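You operate a simulated robot arm through the tools that you are given. There is no shell and no other tool. Be economical: measure what you need, move in short steps, check, and stop when the job is done.

You are at the controls of a simulated robot arm. One attempt, no reset.

## Task
Take the upper rod off the air and close its ports with the orange plugs.
Fine: red air valve shut first; blue and white air couplers into their holders; then the valve open again, the air gauge holding; leave the yellow and green ones in. Where these are worked on the way, their far stop is far enough and under half their travel is too little: red air valve.

It is judged by the outcome, as a careful person would: the job done as asked, and still so three seconds after it is handed in. It fails if anything else is knocked over, pushed out of place, dropped, spilled or broken.

## Robot
A 7-joint arm with a two-finger gripper, on a carriage that runs on a rail from [-0.056, 0.781] to [0.071, -0.994] (x, y) and turns from -3.805 to 2.007 rad about z. Base frame: it is fixed where the carriage stands at the start and does not move with it; the origin is on the floor, on the carriage's upright axis, x ahead of it, y to its left, z up. Readings come in m, rad, newtons and seconds.
With the tool pointing down near the work surface it reaches from about 0.1 to 0.7 m from the robot's upright axis, wherever it stands. Its first joint turns from -2.897 to 2.897 rad. Places, roughly: air lever by ports 1 and 2 [0.6, -0.9, 0.9]; air lever by ports 3 and 4 [0.6, -1.1, 0.9]; blue air coupler (3x3x7 cm) [0.7, -0.8, 0.9]; blue tube holder [0.7, -1.2, 0.9]; cushion dial by port 2 [0.5, -0.9, 0.9]; cushion dial by port 4 [0.5, -1.1, 0.9]; flow dial by port 1 [0.5, -0.9, 0.9]; flow dial by port 3 [0.5, -1, 0.9]; orange plug [0.5, -1.25, 1]; red air valve [0.7, -0.4, 1.1]; regulator dial [0.7, -0.6, 1.1]; slide flow dial [2.5, -1.5, 0.6]; slide rocker [2.5, -1.4, 0.6]; slide valve [2.5, -1.6, 0.7]; white air coupler (3x3x7 cm) [0.7, -0.9, 0.9]; white tube holder [0.7, -1.3, 0.9]. Payload 2.45 kg.
Tool frame: the origin (TCP) is the grasp point; the fingertips stand 0.023 m ahead of it; z points along the fingers, y is the line along which they close. Largest opening 0.072 m; the body of the gripper starts 0.04 m behind the TCP.
Orientation is that of the tool frame in the base frame, as a unit quaternion [w, x, y, z]. With the fingers straight down and closing along the base's y, the tool's x points along the base's -x, its y along +y and its z along -z.

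## Interface
- The arm moves only by the tool step_arm. Its argument "steps" is a list of rows, each a list of 7 numbers: the shift along the base's x, y, z in units of 20 mm (1.0 is 20 mm), then the turn, a rotation vector about the base's x, y, z in units of 6 degrees (1.0 is 6 degrees), then the finger opening in m, from 0 to 0.072. In form: [[x, y, z, ax, ay, az, jaw], ...]. A call has 1 to 20 rows; each row shifts and turns the commanded pose from where the row before left it. A call with a number of a shift or a turn outside -1 to 1 is refused whole. Each row takes 0.2 s and may step no farther than 0.05 m and 0.15 rad from the row before; otherwise, or with a gripper value out of range, the whole call is refused. A pose out of reach is approached as far as the arm can. The call stops where the force on the tool passes 40 N (or 10 N more than at its start, if that is more) or the arm is blocked; 0.2 s more then pass. The fingers move at their own pace (about 0.072 m/s each) and stop on an object; they squeeze with about 23 N. The grip force told is the motor's: it shows also when the fingers shut on nothing. Time passes only in rows, and 0.2 s behind the last, so rows that do not move let the fingers close. It gives the time, the measured TCP pose, the force on the tool (base axes), the opening and the grip force at its end, in the units of the frame above (readings bear some noise), with the torque about the TCP (base axes, N m) and any sound that the robot's microphone picked up, and new pictures: "show" is both (left out), scene, wrist or none.
- Cameras (640 x 400 px; columns grow to the right, rows downward): "scene" is now at [0.0095, 0.1201, 1.3202]; the picture's right is [-0.68, -0.74, 0.00], its down [-0.17, 0.16, -0.97] and it looks along [0.72, -0.66, -0.23] (base axes); focal length 270 px, centre (320, 200). "wrist" rides on the gripper at [0.078, 0.017, -0.066] in the tool frame; the picture's right is [-0.22, 0.98, 0.00], its down [-0.56, -0.12, -0.82] and it looks along [-0.80, -0.18, 0.57] (tool axes); focal length 234 px, centre (320, 200).
- raise_lower(by): slides the trunk up (or, below 0, down) by that many m; the arm and the scene camera ride with it, the base frame stays. It gives what a move gives, with no picture.
- steer(legs): drives the robot by 1 to 6 legs, each [ahead, left, turn to the left] in m, m and rad, along the robot's own axes; the way and the turn of a leg run together, so that a leg with both is an arc; at most 1.5 m and 3.142 rad a leg. The arm and the cameras ride along, it lands a little off, and it stops where it bumps. It keeps to its track: a leg is cut to what the track allows. It gives what a move gives, and a new picture of the scene camera.
- head_to(pan, tilt): turns the head with the scene camera to pan (to the left, within 2.705 rad either way) and tilt (down, from -0.506 to 1.204), counted from straight ahead of the robot. It gives what a move gives, and a new picture of the scene camera.
- probe_pixels(camera, pixels): for up to 12 pixels [column, row] of the newest picture of that camera ("zoom" is the newest enlarged one), the place [x, y, z] in the base frame of the surface seen there, good to about 0.002 m. No time passes.
- inspect(camera, box): a new picture of the part [left, top, right, bottom] of that camera's present view, enlarged. No time passes.
- job_done(): hands the job in; it is judged then, once.

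Keep the steps short. Do not move on a guess: measure, check each grasp and each placing, and mend mistakes. In all there are 80 turns and 260 pictures (those below and enlarged ones count). Leave the gripper open and the arm clear of the work at the hand-in unless told otherwise, and finish with a single line.

The tools are called after "Emit:" as name(argument=value, ...) on one line, values as JSON. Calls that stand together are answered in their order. step_arm: Moves the arm, as the interface text tells. Its arguments: {"type":"object","properties":{"steps":{"type":"array","items":{"type":"array","items":{"type":"number"}}},"show":{"type":"string","enum":["both","scene","wrist","none"]}},"required":["steps"]} The other tools are called the same way: raise_lower (by) slides the trunk up or down; steer (legs) drives the base; head_to (pan, tilt) turns the head that bears the scene camera; probe_pixels (camera, pixels) gives the place of the surface under pixels of a picture; inspect (camera, box) takes an enlarged picture of a part of a camera's view; job_done () hands the job in.

At the start:

```text
clock: 0.0
eef_pos: [0.3593, -0.379, 1.0]
orientation: [0.0, 0.0, 1.0, 0.0]
wrist_force: [0.2, 0.2, 0.1]
moment: [0.02, 0.03, -0.02]
finger_gap: 0.0723
grasp_force: 0.1
trunk travel left (down, up): [-0.275, 0.315]
robot x, y, heading: [0.0027, -0.0049, 0.002]
head pan, tilt: [-0.742, 0.232]
```

scene: 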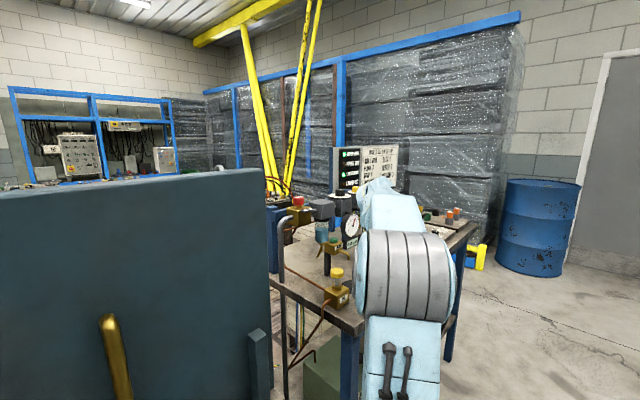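
wrist: 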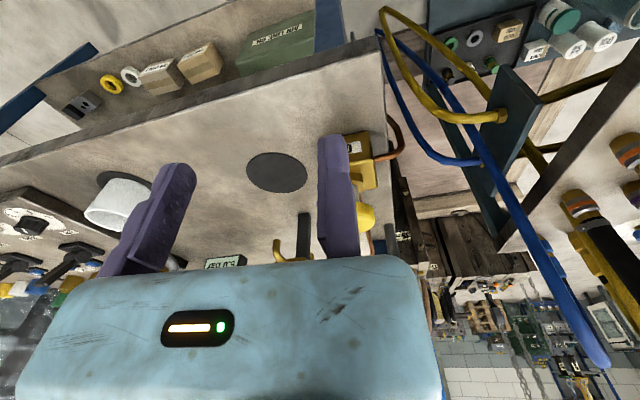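

I'll look at the work area before moving: pan the head towards the bench.

Emit:
head_to(pan=-1.0, tilt=0.5)

Emit:
inspect(camera="scene", box=[200, 100, 520, 300])

```text
clock: 0.8
eef_pos: [0.3592, -0.3777, 0.999]
orientation: [0.0, 0.0, 1.0, 0.0]
wrist_force: [0.7, 0.8, -0.2]
moment: [0.0, 0.0, 0.0]
finger_gap: 0.072
grasp_force: 0.1
trunk travel left (down, up): [-0.275, 0.315]
robot x, y, heading: [-0.0005, 0.0003, -0.0]
head pan, tilt: [-1.0, 0.499]
```

scene: 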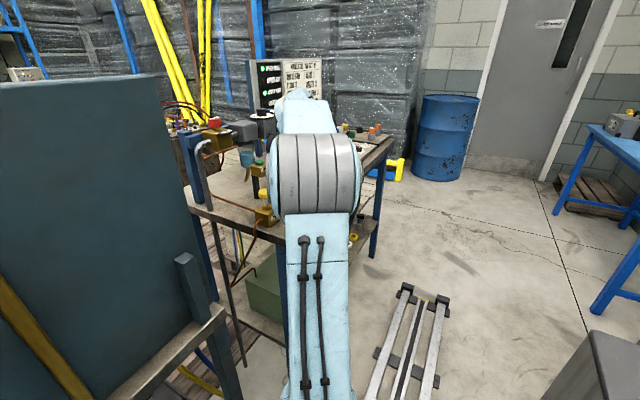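

```text
2.00 times, centred on (360, 200) of scene
```

zoom: 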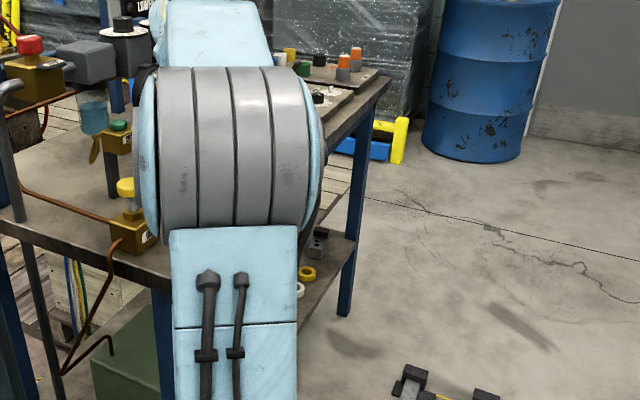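

The arm hides the bench. I'll raise the trunk so the arm clears things, then drive along the rail to the right in small legs.

Emit:
raise_lower(by=0.25)

Emit:
steer(legs=[[0, -0.3, 0]])

```text
clock: 3.4
eef_pos: [0.3598, -0.379, 1.2502]
orientation: [0.001, 0.0, 1.0, 0.0]
wrist_force: [0.1, -0.4, 0.2]
moment: [-0.01, 0.01, -0.02]
finger_gap: 0.0721
grasp_force: 0.1
trunk travel left (down, up): [-0.525, 0.065]
robot x, y, heading: [0.0008, 0.0008, -0.002]
head pan, tilt: [-1.0, 0.499]
```

```text
clock: 5.4
eef_pos: [0.3795, -0.672, 1.2499]
orientation: [0.001, 0.0, 1.0, 0.001]
wrist_force: [0.5, -0.3, -0.2]
moment: [0.02, -0.01, 0.0]
finger_gap: 0.0719
grasp_force: 0.0
trunk travel left (down, up): [-0.525, 0.065]
robot x, y, heading: [0.0197, -0.2945, -0.001]
head pan, tilt: [-1.0, 0.499]
```

scene: 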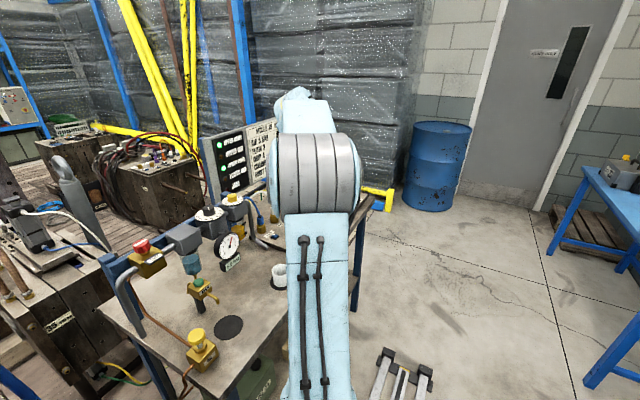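

The bench comes into view. I'll drive on to the middle of the bench and look forward.

Emit:
steer(legs=[[0, -0.45, 0]])

Emit:
head_to(pan=-0.3, tilt=0.65)

```text
clock: 8.2
eef_pos: [0.411, -1.1186, 1.2499]
orientation: [0.001, 0.002, 1.0, -0.001]
wrist_force: [-0.6, -0.4, 0.0]
moment: [-0.03, 0.03, 0.02]
finger_gap: 0.0719
grasp_force: 0.0
trunk travel left (down, up): [-0.525, 0.065]
robot x, y, heading: [0.0512, -0.7423, -0.004]
head pan, tilt: [-1.0, 0.499]
```

scene: 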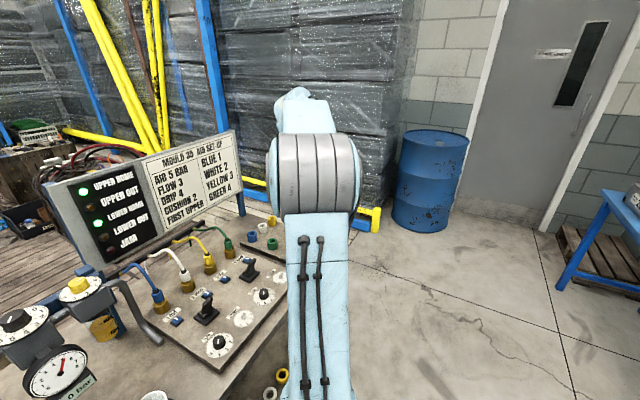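

```text
clock: 9.3
eef_pos: [0.4131, -1.1191, 1.2507]
orientation: [0.0, 0.0, 1.0, 0.0]
wrist_force: [-0.2, 0.3, 0.1]
moment: [0.0, 0.02, 0.01]
finger_gap: 0.0721
grasp_force: 0.0
trunk travel left (down, up): [-0.525, 0.065]
robot x, y, heading: [0.0536, -0.7405, -0.004]
head pan, tilt: [-0.3, 0.649]
```

scene: 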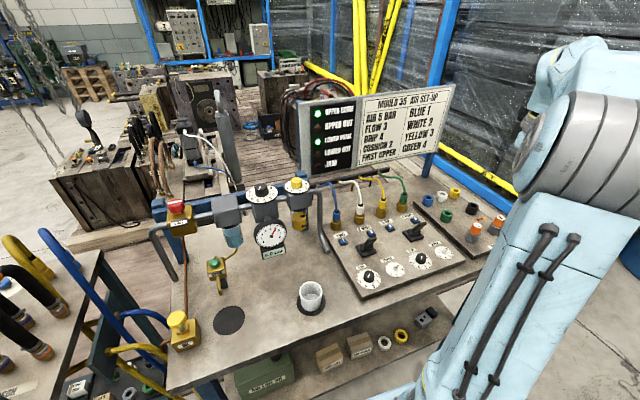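

Clear view of everything. I'll zoom in on the valve end, the manifold, and the holders.

Emit:
inspect(camera="scene", box=[140, 165, 340, 290])

Emit:
inspect(camera="scene", box=[300, 80, 460, 180])

Emit:
inspect(camera="scene", box=[320, 170, 520, 295])

```text
3.20 times, centred on (240, 228) of scene
```

zoom: 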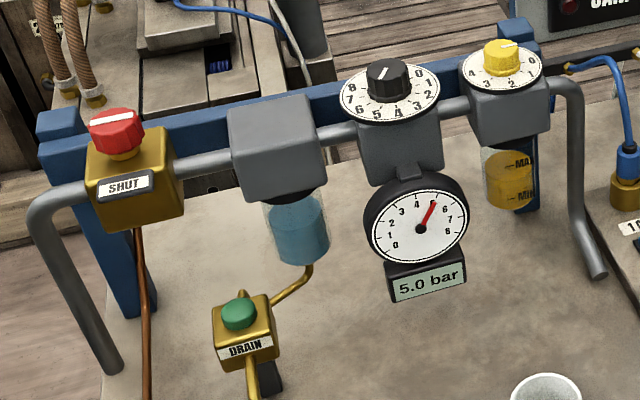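

```text
4.00 times, centred on (380, 130) of scene
```

zoom: 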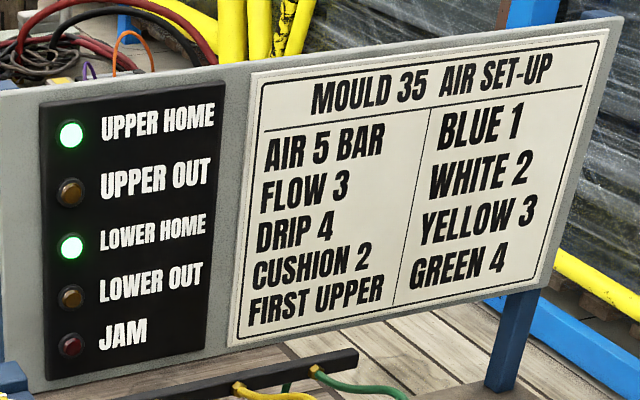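

```text
3.20 times, centred on (420, 232) of scene
```

zoom: 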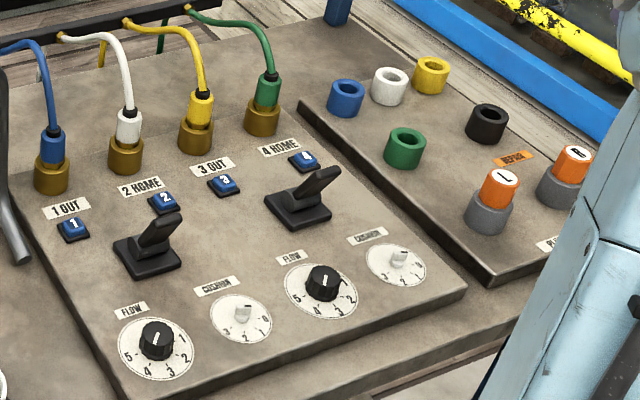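

Now I probe the key places and zoom more closely on the tray with the plugs and on the valve.

Emit:
probe_pixels(camera="scene", pixels=[[176, 205], [178, 216], [336, 215], [358, 210], [381, 205], [401, 197], [429, 201], [441, 196], [455, 193], [473, 229], [496, 219], [446, 216]])

Emit:
inspect(camera="scene", box=[420, 180, 520, 260])

Emit:
inspect(camera="scene", box=[150, 185, 210, 245])

Emit:
inspect(camera="scene", box=[320, 180, 400, 250])

```text
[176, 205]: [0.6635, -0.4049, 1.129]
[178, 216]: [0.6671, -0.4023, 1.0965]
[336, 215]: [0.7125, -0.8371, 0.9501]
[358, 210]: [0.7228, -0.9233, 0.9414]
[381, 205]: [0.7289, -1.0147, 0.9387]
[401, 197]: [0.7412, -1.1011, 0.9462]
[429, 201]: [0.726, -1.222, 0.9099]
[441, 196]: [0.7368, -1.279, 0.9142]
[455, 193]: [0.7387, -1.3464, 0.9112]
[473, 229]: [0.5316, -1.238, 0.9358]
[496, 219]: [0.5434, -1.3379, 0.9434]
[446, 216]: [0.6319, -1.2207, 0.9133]
```

```text
5.00 times, centred on (470, 220) of scene
```

zoom: 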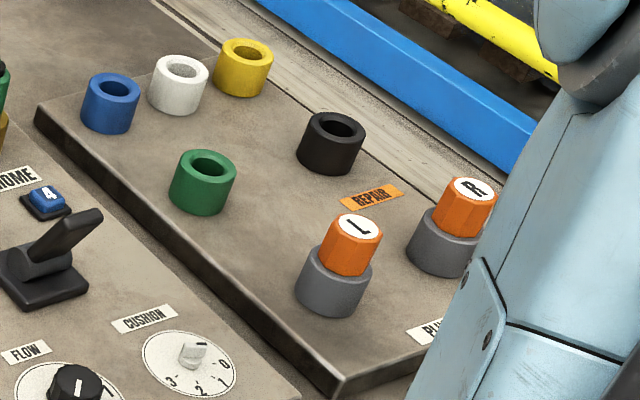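

```text
6.67 times, centred on (180, 215) of scene
```

zoom: 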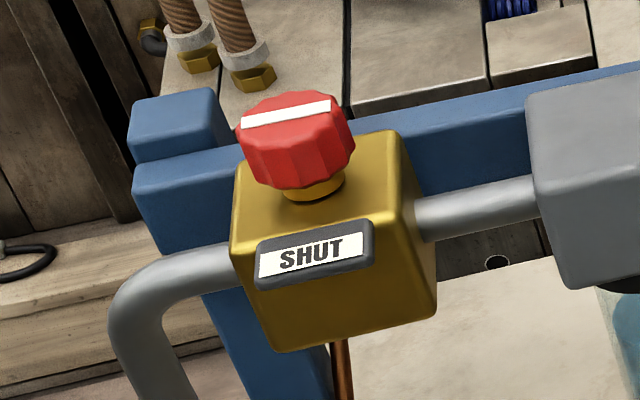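

```text
5.71 times, centred on (360, 215) of scene
```

zoom: 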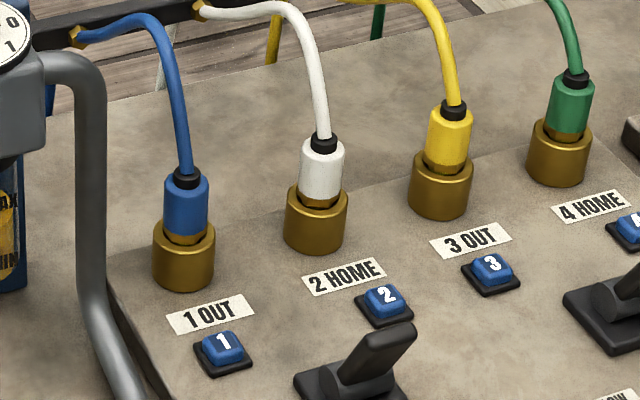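

The red knob's white line lies along the pipe (y) — likely open; gauge 5.0 bar. Next I drive back to bring the valve within reach, away from the dark panel on the left.

Emit:
steer(legs=[[0, 0.26, 0]])

Emit:
head_to(pan=0.0, tilt=0.5)

```text
clock: 11.2
eef_pos: [0.3924, -0.8588, 1.2497]
orientation: [0.0, 0.0, 1.0, 0.0]
wrist_force: [-0.9, 0.6, -0.7]
moment: [0.03, -0.01, -0.02]
finger_gap: 0.072
grasp_force: 0.1
trunk travel left (down, up): [-0.525, 0.065]
robot x, y, heading: [0.0332, -0.4815, 0.003]
head pan, tilt: [-0.3, 0.649]
```

scene: 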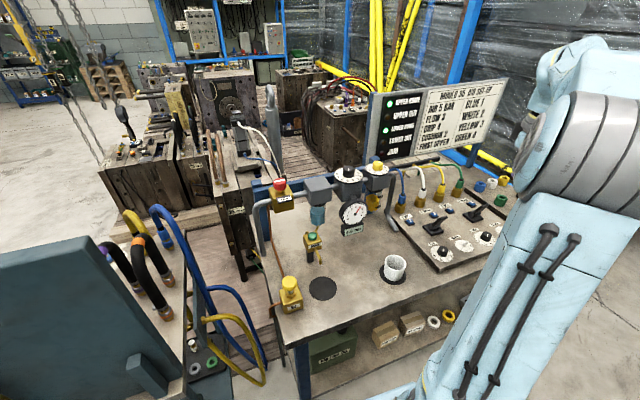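

```text
clock: 12.0
eef_pos: [0.3943, -0.8603, 1.2505]
orientation: [0.0, 0.001, 1.0, 0.0]
wrist_force: [-0.1, 0.0, 0.2]
moment: [-0.01, 0.0, 0.0]
finger_gap: 0.072
grasp_force: 0.1
trunk travel left (down, up): [-0.525, 0.065]
robot x, y, heading: [0.0322, -0.484, -0.007]
head pan, tilt: [0.0, 0.499]
```

scene: 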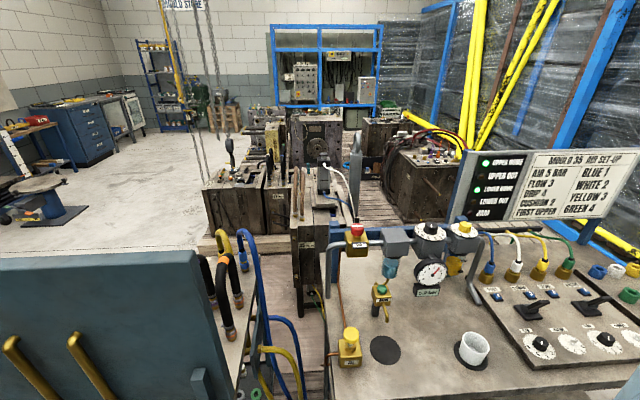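

I zoom on the valve knob to measure its centre and height.

Emit:
inspect(camera="scene", box=[330, 215, 390, 260])

Emit:
probe_pixels(camera="zoom", pixels=[[285, 130], [230, 130], [340, 130], [285, 100], [285, 200], [230, 185], [340, 185], [170, 235], [380, 235], [280, 240], [285, 300]])

```text
8.89 times, centred on (360, 238) of scene
```

zoom: 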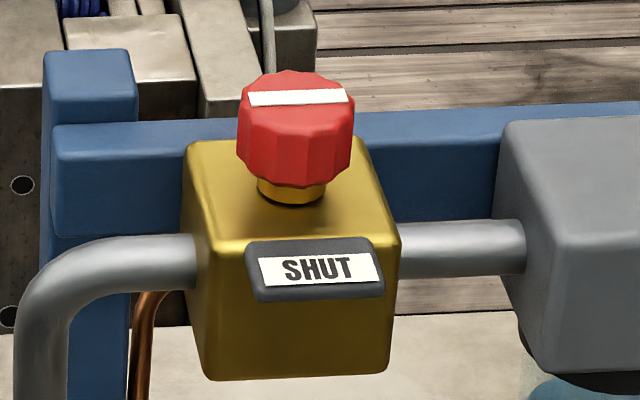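

```text
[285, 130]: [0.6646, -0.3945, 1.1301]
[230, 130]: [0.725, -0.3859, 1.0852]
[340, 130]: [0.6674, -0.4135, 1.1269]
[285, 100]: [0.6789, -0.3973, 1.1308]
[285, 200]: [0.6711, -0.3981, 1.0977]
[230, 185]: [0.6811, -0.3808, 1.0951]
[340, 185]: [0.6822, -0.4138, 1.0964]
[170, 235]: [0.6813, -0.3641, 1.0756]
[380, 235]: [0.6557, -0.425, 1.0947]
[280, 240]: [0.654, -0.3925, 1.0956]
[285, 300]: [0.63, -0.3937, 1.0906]
```

Knob: centre about (0.682, -0.400), top 1.131, about 4 cm wide; brass body top 1.095. I move over it at height 1.25, turning the gripper +45° on the way so that a quarter turn clockwise stays comfortable.

Emit:
step_arm(steps=[[0.6, 1, 0, 0, 0, 0.375, 0.072], [0.6, 1, 0, 0, 0, 0.375, 0.072], [0.6, 1, 0, 0, 0, 0.375, 0.072], [0.6, 1, 0, 0, 0, 0.375, 0.072], [0.6, 1, 0, 0, 0, 0.375, 0.072], [0.6, 1, 0, 0, 0, 0.375, 0.072], [0.6, 1, 0, 0, 0, 0.375, 0.072], [0.6, 1, 0, 0, 0, 0.375, 0.072], [0.6, 1, 0, 0, 0, 0.375, 0.072], [0.6, 1, 0, 0, 0, 0.375, 0.072], [0.6, 1, 0, 0, 0, 0.375, 0.072], [0.6, 1, 0, 0, 0, 0.375, 0.072], [0.6, 1, 0, 0, 0, 0.375, 0.072], [0.6, 1, 0, 0, 0, 0.375, 0.072], [0.6, 1, 0, 0, 0, 0.375, 0.072], [0.6, 1, 0, 0, 0, 0.375, 0.072], [0.6, 1, 0, 0, 0, 0.375, 0.072], [0.6, 1, 0, 0, 0, 0.375, 0.072], [0.6, 1, 0, 0, 0, 0.375, 0.072], [0.6, 1, 0, 0, 0, 0.375, 0.072]])

```text
clock: 16.2
eef_pos: [0.6343, -0.4583, 1.2499]
orientation: [0.0, -0.384, 0.923, 0.0]
wrist_force: [0.6, -0.4, 0.1]
moment: [0.0, -0.02, -0.01]
finger_gap: 0.0721
grasp_force: 0.0
trunk travel left (down, up): [-0.525, 0.065]
robot x, y, heading: [0.0333, -0.4786, -0.002]
head pan, tilt: [0.0, 0.499]
```

scene: 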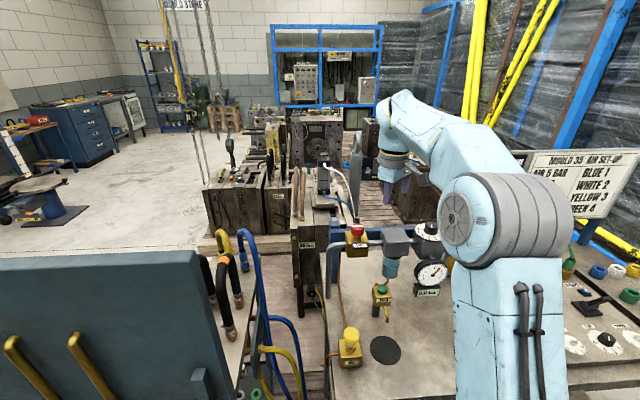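
wrist: 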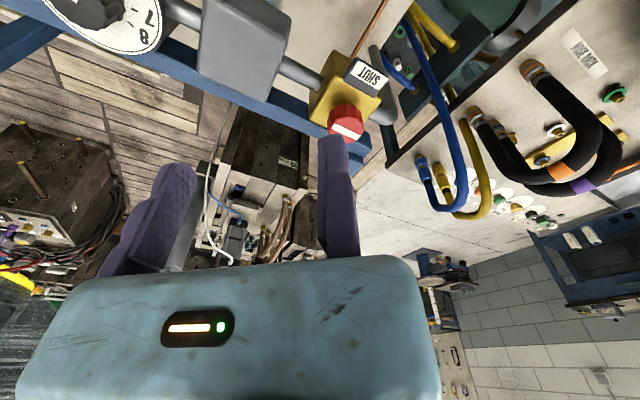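

At 45°. Now over the knob and down to 1.16 for a check.

Emit:
step_arm(steps=[[0.8, 0.97, 0, 0, 0, 0, 0.072], [0.8, 0.97, 0, 0, 0, 0, 0.072], [0.79, 0.97, 0, 0, 0, 0, 0.072], [0, 0, -1, 0, 0, 0, 0.072], [0, 0, -1, 0, 0, 0, 0.072], [0, 0, -1, 0, 0, 0, 0.072], [0, 0, -1, 0, 0, 0, 0.072]])

Emit:
inspect(camera="scene", box=[320, 190, 400, 260])

```text
clock: 17.8
eef_pos: [0.6828, -0.3998, 1.1692]
orientation: [-0.001, -0.383, 0.924, 0.0]
wrist_force: [0.4, 0.2, 0.4]
moment: [-0.01, 0.0, -0.01]
finger_gap: 0.072
grasp_force: 0.0
trunk travel left (down, up): [-0.525, 0.065]
robot x, y, heading: [0.0286, -0.4765, 0.005]
head pan, tilt: [0.0, 0.499]
```

scene: 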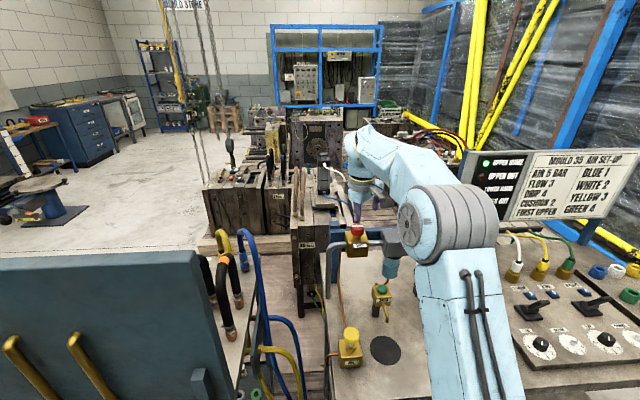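
wrist: 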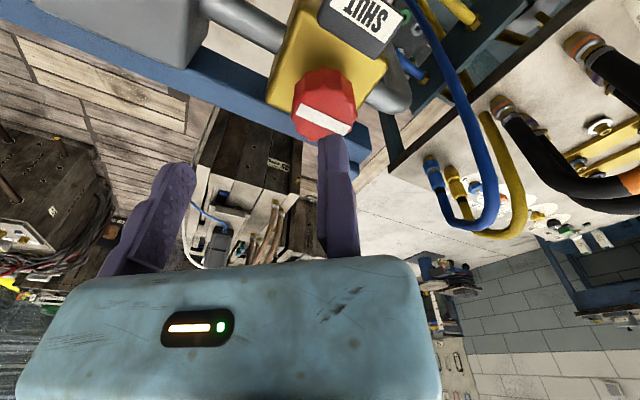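

```text
5.71 times, centred on (360, 225) of scene
```

zoom: 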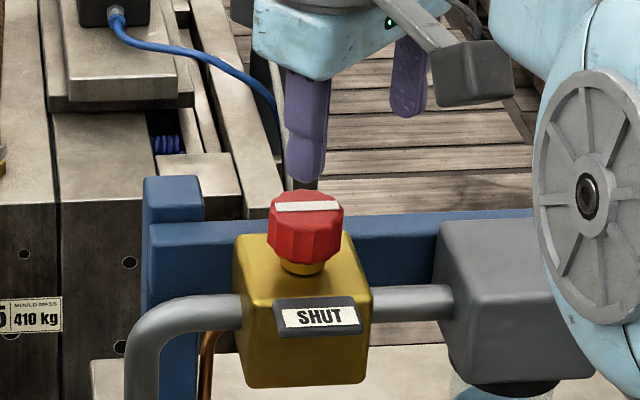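

The knob seems off from between the fingers; I probe it in both pictures to verify its place.

Emit:
probe_pixels(camera="zoom", pixels=[[305, 207], [305, 225], [272, 205], [340, 205], [305, 192], [305, 165], [405, 105]])

Emit:
probe_pixels(camera="wrist", pixels=[[323, 122], [300, 112], [345, 125], [322, 90], [325, 75], [332, 160], [165, 190], [340, 72]])

```text
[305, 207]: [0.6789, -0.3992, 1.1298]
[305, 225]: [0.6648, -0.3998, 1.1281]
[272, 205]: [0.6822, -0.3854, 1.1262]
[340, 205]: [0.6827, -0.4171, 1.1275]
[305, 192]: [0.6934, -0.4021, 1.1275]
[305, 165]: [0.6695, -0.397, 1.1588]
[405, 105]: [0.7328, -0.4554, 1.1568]
```

```text
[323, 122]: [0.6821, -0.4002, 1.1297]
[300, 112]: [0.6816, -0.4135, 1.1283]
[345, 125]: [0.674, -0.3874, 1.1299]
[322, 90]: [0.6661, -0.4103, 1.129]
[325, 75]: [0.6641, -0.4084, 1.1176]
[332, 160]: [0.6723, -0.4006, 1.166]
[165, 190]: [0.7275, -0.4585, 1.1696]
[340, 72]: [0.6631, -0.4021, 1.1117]
```

Both cameras put the fingers about 3 cm to the knob's far right side, though the reading says centred. I rise a bit, shut the fingers in free air and measure where they really meet.

Emit:
step_arm(steps=[[0, 0, 1, 0, 0, 0, 0.0], [0, 0, 0, 0, 0, 0, 0.0], [0, 0, 0, 0, 0, 0, 0.0], [0, 0, 0, 0, 0, 0, 0.0], [0, 0, 0, 0, 0, 0, 0.0]])

Emit:
inspect(camera="scene", box=[320, 170, 400, 240])

```text
clock: 19.0
eef_pos: [0.6824, -0.4, 1.1894]
orientation: [0.001, -0.383, 0.924, 0.0]
wrist_force: [0.0, 0.8, -0.3]
moment: [-0.01, -0.02, 0.03]
finger_gap: 0.0
grasp_force: 23.6
trunk travel left (down, up): [-0.525, 0.065]
robot x, y, heading: [0.0337, -0.4779, 0.002]
head pan, tilt: [0.0, 0.499]
```

scene: 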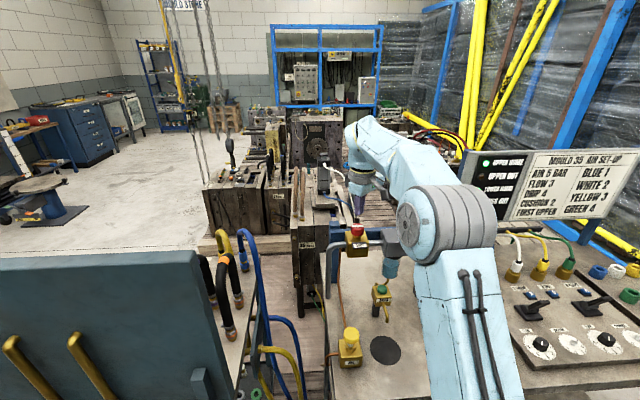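
wrist: 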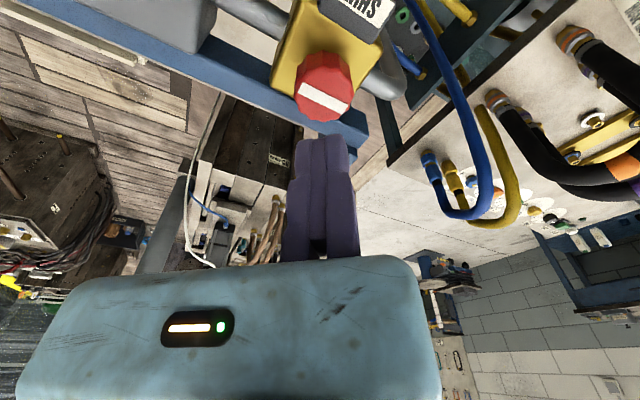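

```text
5.71 times, centred on (360, 205) of scene
```

zoom: 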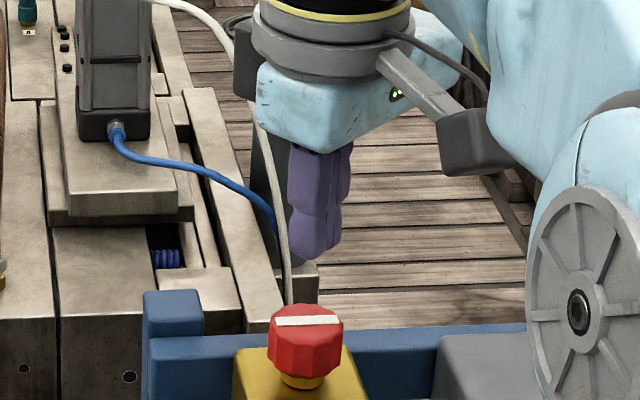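

Closed, they meet at the TCP; open, only the one finger had travelled. I'll open to 0.05 in the air and look.

Emit:
step_arm(steps=[[0, 0, 0, 0, 0, 0, 0.05], [0, 0, 0, 0, 0, 0, 0.05], [0, 0, 0, 0, 0, 0, 0.05], [0, 0, 0, 0, 0, 0, 0.05]], show="wrist")

Emit:
inspect(camera="scene", box=[320, 170, 400, 240])

Emit:
probe_pixels(camera="zoom", pixels=[[305, 230], [315, 240], [370, 190], [380, 180]])

```text
clock: 20.0
eef_pos: [0.682, -0.401, 1.19]
orientation: [0.0, -0.383, 0.924, 0.0]
wrist_force: [-1.1, 0.1, 0.4]
moment: [0.03, -0.03, 0.03]
finger_gap: 0.0499
grasp_force: 0.0
trunk travel left (down, up): [-0.525, 0.065]
robot x, y, heading: [0.0347, -0.4793, -0.002]
head pan, tilt: [0.0, 0.499]
```

wrist: 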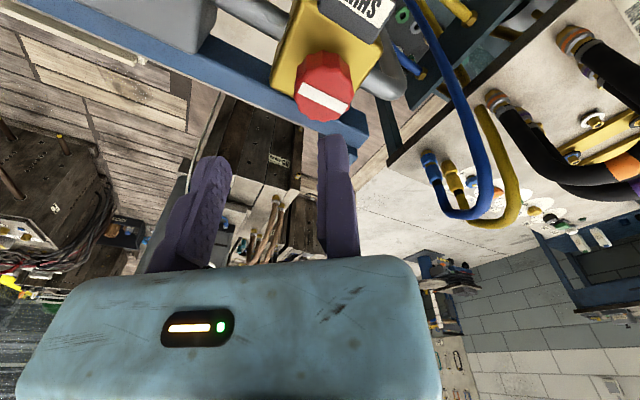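

```text
5.71 times, centred on (360, 205) of scene
```

zoom: 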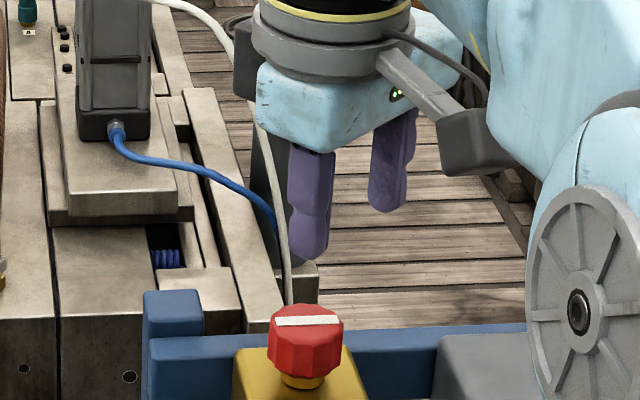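

```text
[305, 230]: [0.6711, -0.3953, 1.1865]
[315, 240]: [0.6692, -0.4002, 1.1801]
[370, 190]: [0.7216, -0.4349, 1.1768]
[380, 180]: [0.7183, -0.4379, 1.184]
```

One finger is fixed at the TCP, and only the other one moves. So I offset: the fixed finger goes right beside the knob. Shift to put it at about 2 mm from the knob, opening 0.06, then down to 1.127.

Emit:
step_arm(steps=[[-0.8, 0.8, 0, 0, 0, 0, 0.062], [0, 0, -1, 0, 0, 0, 0.062], [0, 0, -1, 0, 0, 0, 0.062], [0, 0, -0.6, 0, 0, 0, 0.062], [0, 0, -0.6, 0, 0, 0, 0.062]])

Emit:
inspect(camera="scene", box=[320, 190, 400, 260])

```text
clock: 21.2
eef_pos: [0.6662, -0.384, 1.1267]
orientation: [0.0, -0.383, 0.924, 0.0]
wrist_force: [-0.4, -0.1, -0.2]
moment: [0.03, -0.01, 0.03]
finger_gap: 0.0618
grasp_force: 0.1
trunk travel left (down, up): [-0.525, 0.065]
robot x, y, heading: [0.0349, -0.4815, 0.003]
head pan, tilt: [0.0, 0.499]
```

scene: 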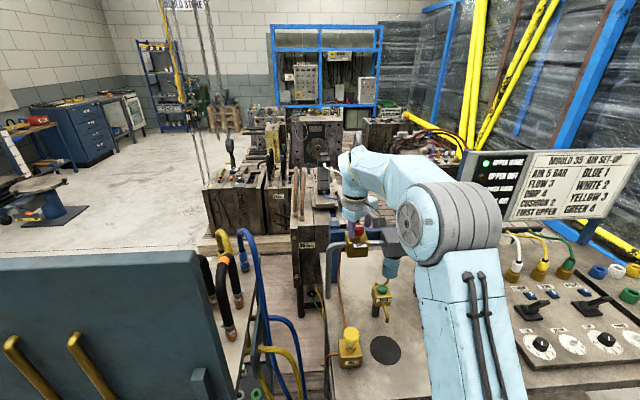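
wrist: 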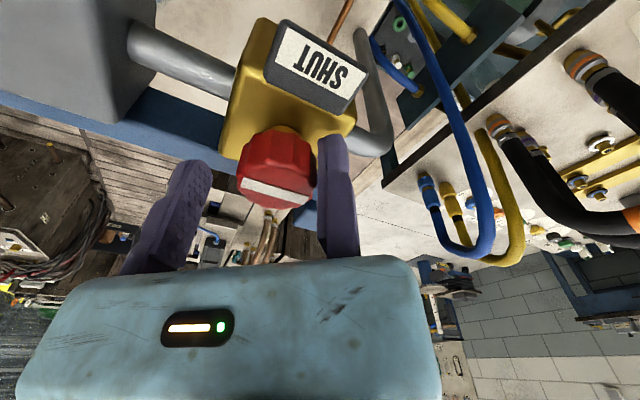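

```text
5.71 times, centred on (360, 225) of scene
```

zoom: 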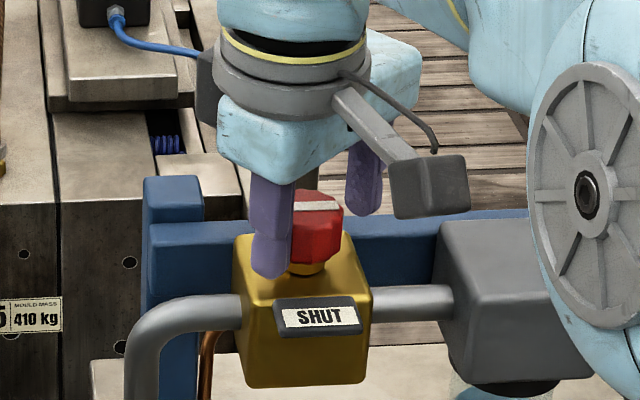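

The knob sits beside the fixed finger. I close on it.

Emit:
step_arm(steps=[[0, 0, 0, 0, 0, 0, 0.03], [0, 0, 0, 0, 0, 0, 0.03], [0, 0, 0, 0, 0, 0, 0.03]], show="wrist")

```text
clock: 22.0
eef_pos: [0.6673, -0.3865, 1.1266]
orientation: [0.0, -0.382, 0.924, 0.0]
wrist_force: [3.7, -3.6, -1.0]
moment: [0.0, -0.05, 0.05]
finger_gap: 0.037
grasp_force: 4.7
trunk travel left (down, up): [-0.525, 0.065]
robot x, y, heading: [0.0337, -0.4785, 0.002]
head pan, tilt: [0.0, 0.499]
```

wrist: 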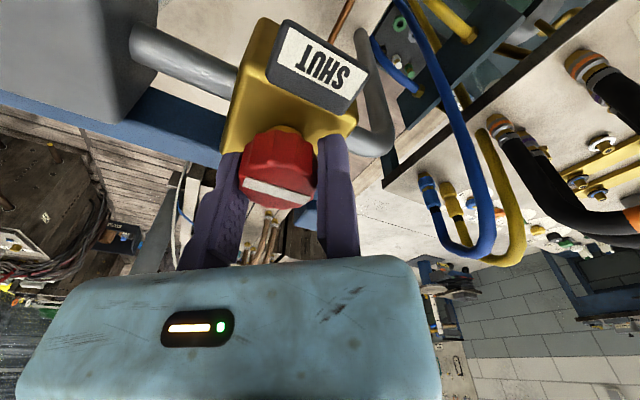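

It holds (gap 0.037). I try turning clockwise 12° about the knob's centre and check torque and gauge.

Emit:
step_arm(steps=[[0, 0, 0, 0, 0, 0, 0.0], [0.072, 0.065, 0, 0, 0, -1, 0.0], [0.078, 0.057, 0, 0, 0, -1, 0.0]])

Emit:
inspect(camera="scene", box=[320, 200, 460, 300])

```text
clock: 22.8
eef_pos: [0.6697, -0.3851, 1.1255]
orientation: [0.0, -0.283, 0.959, -0.001]
wrist_force: [12.4, -10.9, 3.0]
moment: [-0.74, -0.03, 0.05]
finger_gap: 0.0342
grasp_force: 45.1
trunk travel left (down, up): [-0.525, 0.065]
robot x, y, heading: [0.0319, -0.4782, 0.002]
head pan, tilt: [0.0, 0.499]
```

scene: 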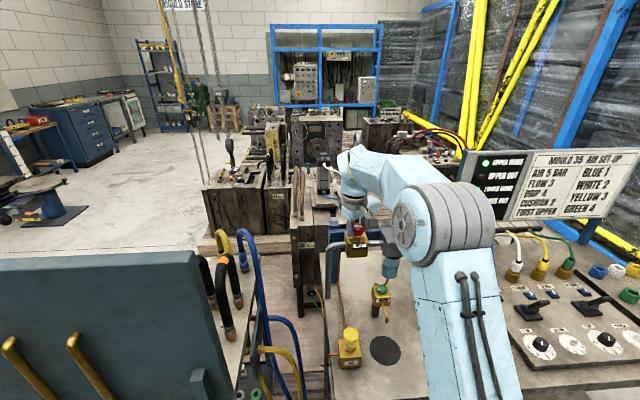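
wrist: 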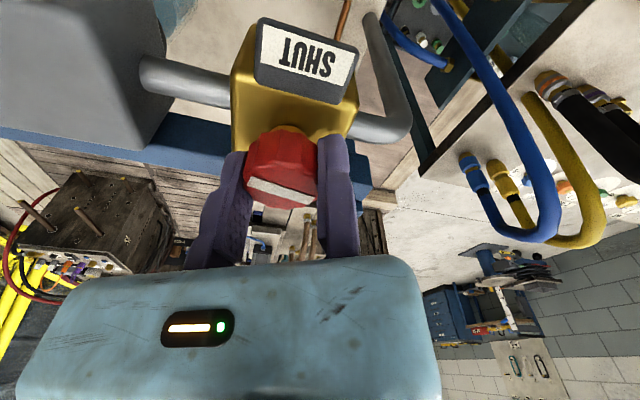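

```text
4.00 times, centred on (390, 250) of scene
```

zoom: 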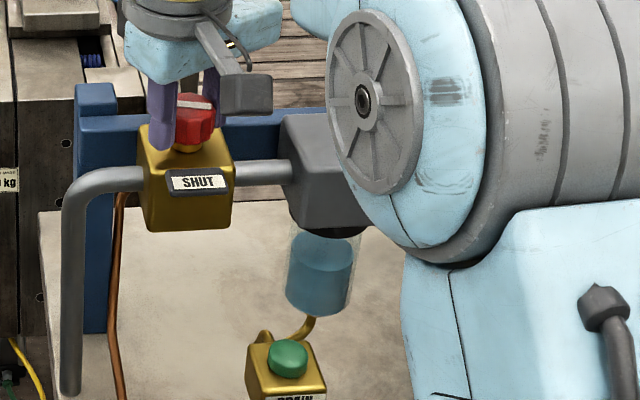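

Gap shrank to 0.034 and side force is 16 N: the grip may be off-centre. I probe the knob from the wrist camera.

Emit:
probe_pixels(camera="wrist", pixels=[[248, 183], [310, 205], [282, 190], [300, 170], [262, 155], [290, 150], [280, 204], [312, 150], [285, 130], [236, 160], [326, 145]])

Emit:
inspect(camera="wrist", box=[200, 100, 380, 240])

Emit:
inspect(camera="scene", box=[340, 205, 390, 245])

```text
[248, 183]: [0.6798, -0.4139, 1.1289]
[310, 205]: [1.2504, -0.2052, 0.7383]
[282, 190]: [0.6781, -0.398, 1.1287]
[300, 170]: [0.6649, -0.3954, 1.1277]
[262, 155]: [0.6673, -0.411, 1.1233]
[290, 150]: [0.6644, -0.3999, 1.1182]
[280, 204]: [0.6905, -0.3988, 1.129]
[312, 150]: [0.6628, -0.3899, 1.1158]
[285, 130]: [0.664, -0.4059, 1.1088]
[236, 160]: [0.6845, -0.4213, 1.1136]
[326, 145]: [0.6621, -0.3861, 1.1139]
```

```text
2.86 times, centred on (290, 170) of wrist
```

zoom: 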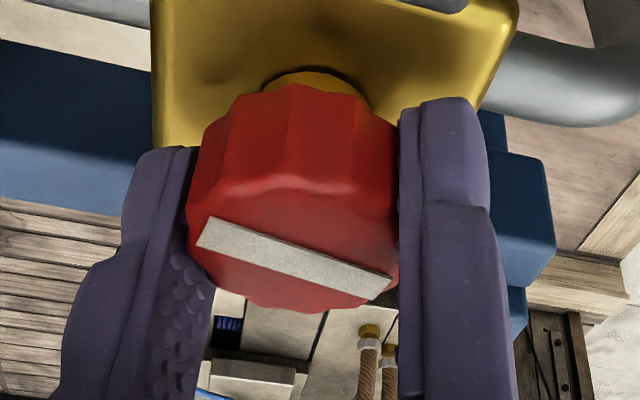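

```text
10.00 times, centred on (365, 225) of scene
```

zoom: 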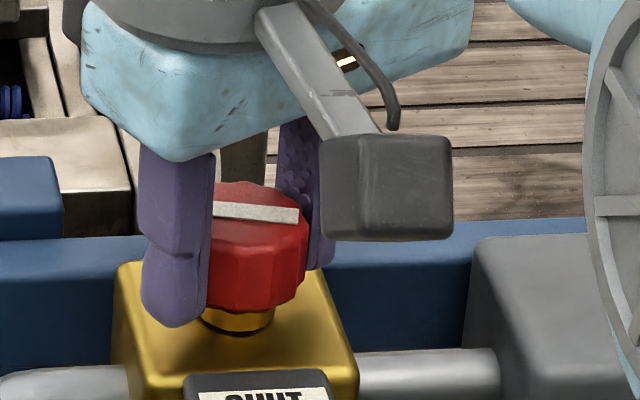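

The stripe has followed clockwise about 10°, and the grip is centred. I continue turning by another 36° with a small sideways correction.

Emit:
step_arm(steps=[[0.06, -0.1, 0, 0, 0, 0, 0.0], [0.084, 0.048, 0, 0, 0, -1, 0.0], [0.0885, 0.0395, 0, 0, 0, -1, 0.0], [0.092, 0.03, 0, 0, 0, -1, 0.0], [0.095, 0.02, 0, 0, 0, -1, 0.0], [0.096, 0.01, 0, 0, 0, -1, 0.0], [0.097, 0, 0, 0, 0, -1, 0.0]], show="wrist")

Emit:
inspect(camera="scene", box=[330, 200, 390, 245])

```text
clock: 24.4
eef_pos: [0.6793, -0.3812, 1.1265]
orientation: [-0.001, 0.026, 1.0, 0.0]
wrist_force: [-2.0, -7.0, 1.1]
moment: [-0.08, 0.48, -0.05]
finger_gap: 0.034
grasp_force: 45.2
trunk travel left (down, up): [-0.525, 0.065]
robot x, y, heading: [0.0336, -0.4801, 0.004]
head pan, tilt: [0.0, 0.499]
```

wrist: 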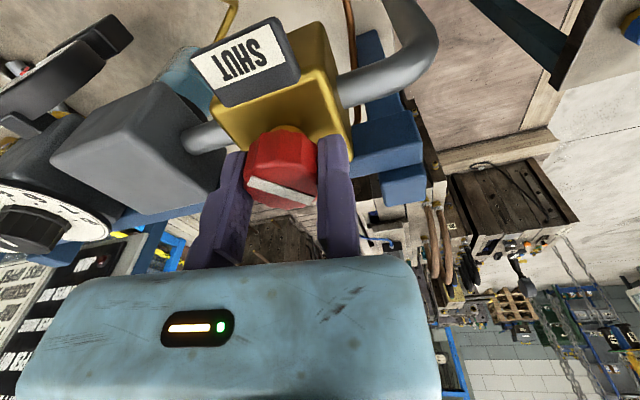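

```text
8.89 times, centred on (360, 222) of scene
```

zoom: 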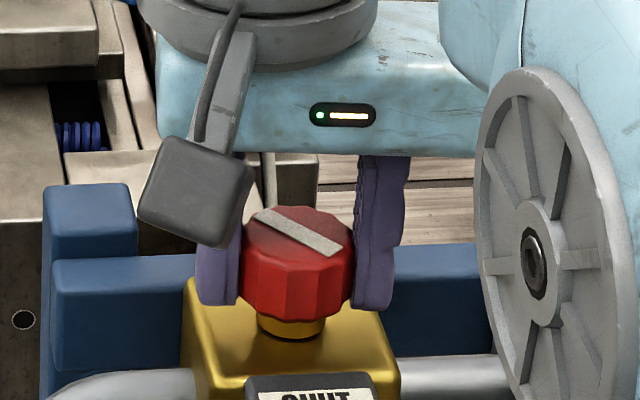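

The knob turns with the gripper (about 45° now). Turning on by 42°.

Emit:
step_arm(steps=[[0.096, -0.01, 0, 0, 0, -1, 0.0], [0.095, -0.02, 0, 0, 0, -1, 0.0], [0.092, -0.03, 0, 0, 0, -1, 0.0], [0.0885, -0.0395, 0, 0, 0, -1, 0.0], [0.084, -0.048, 0, 0, 0, -1, 0.0], [0.078, -0.057, 0, 0, 0, -1, 0.0], [0.072, -0.065, 0, 0, 0, -1, 0.0]], show="wrist")

Emit:
inspect(camera="scene", box=[330, 200, 390, 245])

```text
clock: 26.0
eef_pos: [0.6927, -0.3875, 1.1263]
orientation: [-0.001, 0.383, 0.924, 0.001]
wrist_force: [-9.0, -5.0, -7.1]
moment: [-0.04, -0.18, 0.58]
finger_gap: 0.0343
grasp_force: 44.9
trunk travel left (down, up): [-0.525, 0.065]
robot x, y, heading: [0.0321, -0.481, 0.002]
head pan, tilt: [0.0, 0.499]
```

wrist: 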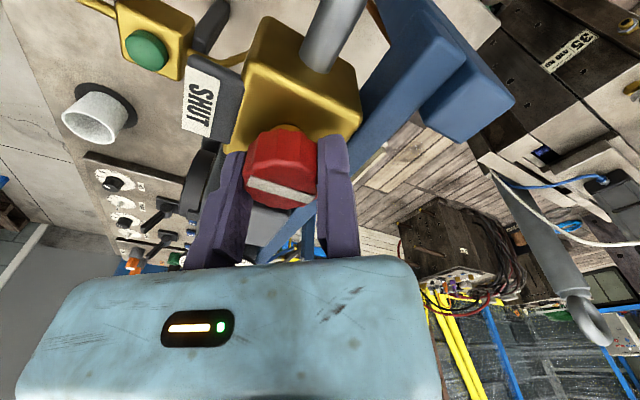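

```text
8.89 times, centred on (360, 222) of scene
```

zoom: 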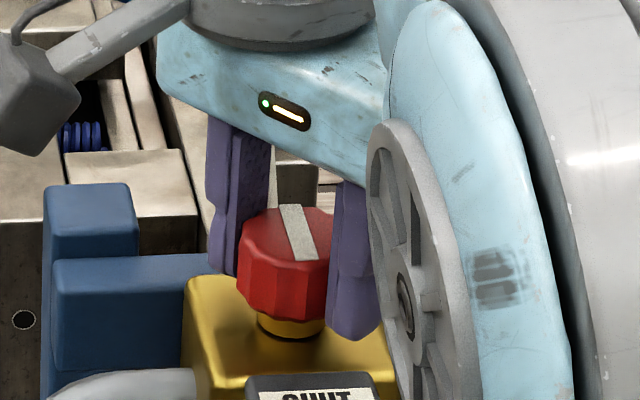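

Torque about z rose to 0.58: near the stop, stripe almost across the pipe. Two more rows to reach it firmly.

Emit:
step_arm(steps=[[0.065, -0.072, 0, 0, 0, -1, 0.0], [0.057, -0.078, 0, 0, 0, -1, 0.0], [0, 0, 0, 0, 0, 0, 0.0]], show="none")

Emit:
inspect(camera="scene", box=[330, 200, 390, 245])

```text
clock: 26.8
eef_pos: [0.6946, -0.3898, 1.1263]
orientation: [0.0, 0.478, 0.879, 0.001]
wrist_force: [-2.6, -5.6, -2.3]
moment: [0.07, 0.09, 0.42]
finger_gap: 0.0339
grasp_force: 45.4
trunk travel left (down, up): [-0.525, 0.065]
robot x, y, heading: [0.0352, -0.4857, 0.004]
head pan, tilt: [0.0, 0.499]
```

```text
8.89 times, centred on (360, 222) of scene
```

zoom: 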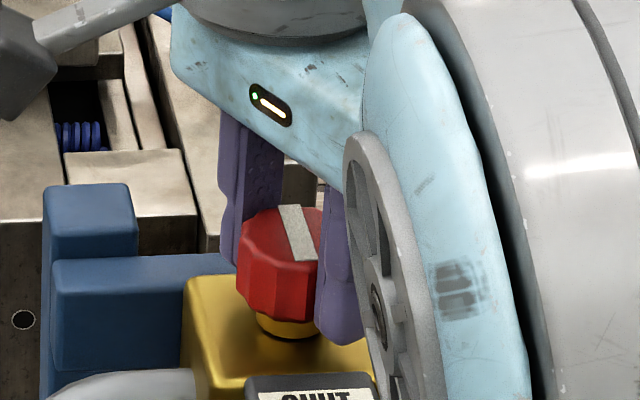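

The stripe stays: it is against its stop. I open, rise, and check the gauge.

Emit:
step_arm(steps=[[0, 0, 0, 0, 0, 0, 0.06], [0, 0, 0, 0, 0, 0, 0.06], [0, 0, 1, 0, 0, 0, 0.06], [0, 0, 1, 0, 0, 0.8, 0.06], [0, 0, 1, 0, 0, 0.8, 0.06], [0, 0, 1, 0, 0, 0.9, 0.06], [-0.5, 0, 1, 0, 0, 0.9, 0.06], [-1, 0, 1, 0, 0, 0.9, 0.06], [-1, 0, 0, 0, 0, 0.9, 0.06], [-1, 0, 0, 0, 0, 0.9, 0.06], [-1, 0, 0, 0, 0, 0.9, 0.06], [-1, -0.7, 0, 0, 0, 0.9, 0.06], [-1, -0.7, 0, 0, 0, 0.6, 0.06], [-1, -0.7, 0, 0, 0, 0, 0.06], [-1, -0.7, 0, 0, 0, 0, 0.06]], show="scene")

Emit:
inspect(camera="scene", box=[320, 200, 480, 310])

```text
clock: 30.0
eef_pos: [0.523, -0.4455, 1.2467]
orientation: [0.001, 0.051, 0.999, 0.0]
wrist_force: [1.4, 0.3, -0.4]
moment: [0.0, 0.03, -0.01]
finger_gap: 0.0602
grasp_force: 0.0
trunk travel left (down, up): [-0.525, 0.065]
robot x, y, heading: [0.0346, -0.4823, 0.001]
head pan, tilt: [0.0, 0.499]
```

scene: 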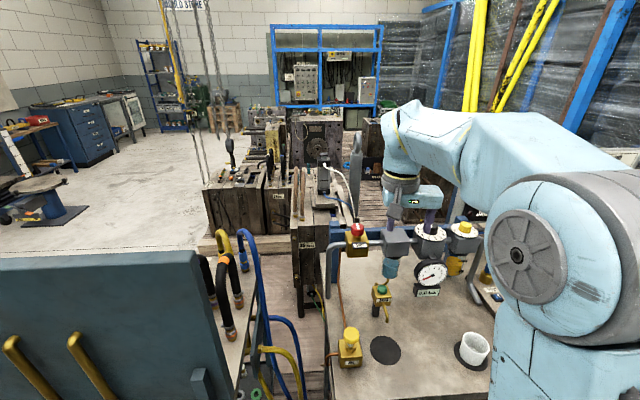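

```text
3.64 times, centred on (400, 255) of scene
```

zoom: 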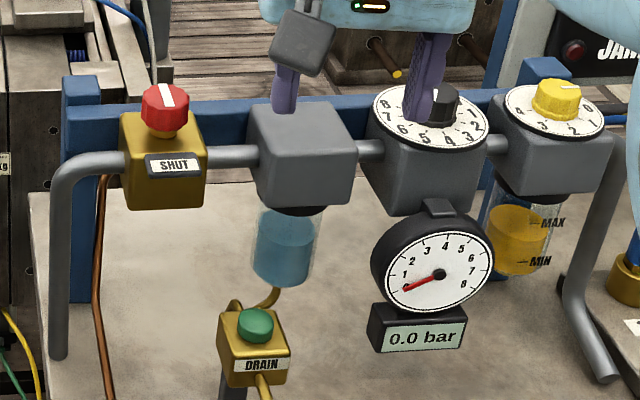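

Gauge 0.0 bar, the white stripe is across the pipe: shut. Now drive to the rail's far end for the couplers and holders.

Emit:
steer(legs=[[0, -0.5, 0]])

Emit:
head_to(pan=-0.2, tilt=0.7)

```text
clock: 33.0
eef_pos: [0.5604, -0.95, 1.246]
orientation: [0.0, 0.056, 0.998, -0.001]
wrist_force: [-0.2, 0.1, 0.4]
moment: [0.01, 0.01, 0.01]
finger_gap: 0.0602
grasp_force: 0.0
trunk travel left (down, up): [-0.525, 0.065]
robot x, y, heading: [0.072, -0.981, -0.002]
head pan, tilt: [0.0, 0.499]
```

scene: 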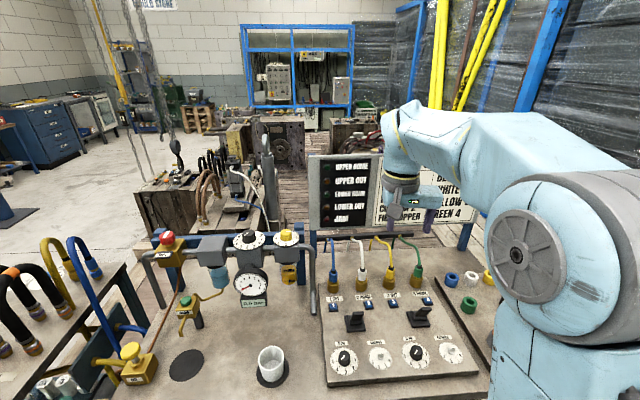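

```text
clock: 33.7
eef_pos: [0.5592, -0.9493, 1.247]
orientation: [0.0, 0.054, 0.999, 0.0]
wrist_force: [-0.1, -0.3, -0.5]
moment: [-0.01, 0.0, 0.01]
finger_gap: 0.0598
grasp_force: 0.0
trunk travel left (down, up): [-0.525, 0.065]
robot x, y, heading: [0.0712, -0.9835, -0.003]
head pan, tilt: [-0.201, 0.7]
```

scene: 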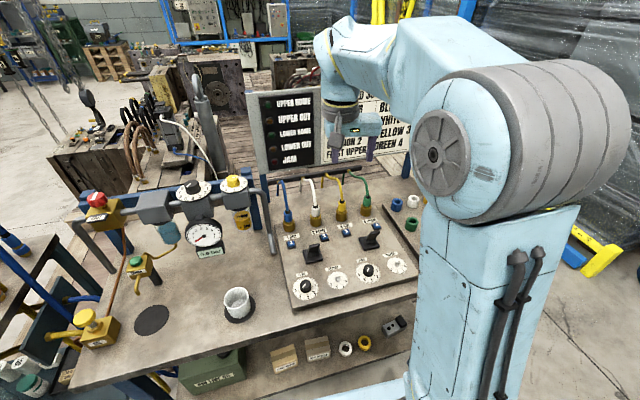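

Lamps are dark. I zoom on the couplers and measure them.

Emit:
inspect(camera="scene", box=[265, 165, 345, 225])

Emit:
probe_pixels(camera="zoom", pixels=[[165, 360], [180, 370], [195, 400], [380, 340], [400, 345], [415, 370], [180, 330], [400, 300], [400, 390], [160, 230], [390, 220]])

```text
6.67 times, centred on (305, 195) of scene
```

zoom: 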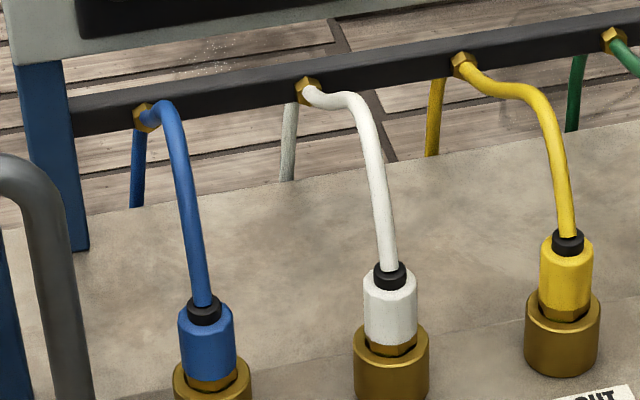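

```text
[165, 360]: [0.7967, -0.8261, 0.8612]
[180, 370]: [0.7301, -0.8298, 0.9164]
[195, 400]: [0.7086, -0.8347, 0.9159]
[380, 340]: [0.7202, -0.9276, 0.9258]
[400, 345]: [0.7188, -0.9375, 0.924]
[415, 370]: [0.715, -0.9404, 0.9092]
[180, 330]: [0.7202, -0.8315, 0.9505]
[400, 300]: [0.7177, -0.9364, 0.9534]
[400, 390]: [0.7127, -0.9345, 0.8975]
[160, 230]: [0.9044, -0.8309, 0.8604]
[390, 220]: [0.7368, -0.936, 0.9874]
```

I need to know clearances in front of the couplers (levers, grey pipe) and the hose paths.

Emit:
inspect(camera="scene", box=[250, 170, 420, 310])

Emit:
probe_pixels(camera="scene", pixels=[[312, 246], [310, 256], [372, 232], [370, 242], [276, 245], [266, 200], [262, 185], [283, 181], [312, 177], [291, 245], [317, 235], [281, 260]])

```text
2.86 times, centred on (335, 240) of scene
```

zoom: 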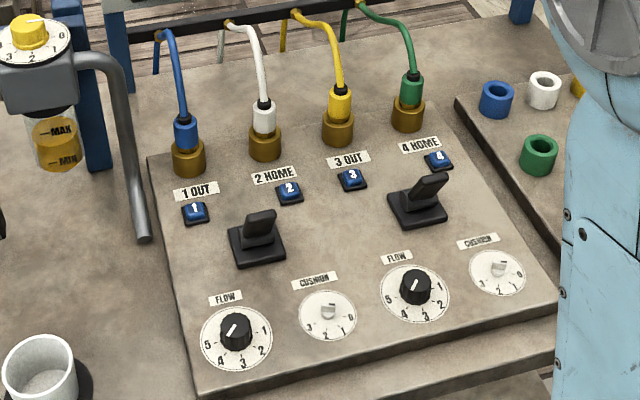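

```text
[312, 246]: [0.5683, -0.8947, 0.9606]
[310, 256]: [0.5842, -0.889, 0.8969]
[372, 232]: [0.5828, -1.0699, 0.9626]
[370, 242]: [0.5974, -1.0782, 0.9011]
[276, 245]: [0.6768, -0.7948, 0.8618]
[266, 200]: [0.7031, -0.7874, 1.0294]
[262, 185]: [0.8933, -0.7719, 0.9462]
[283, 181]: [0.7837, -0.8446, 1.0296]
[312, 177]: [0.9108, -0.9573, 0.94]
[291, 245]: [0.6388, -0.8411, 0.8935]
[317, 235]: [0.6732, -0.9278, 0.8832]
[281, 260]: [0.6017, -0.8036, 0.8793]
```

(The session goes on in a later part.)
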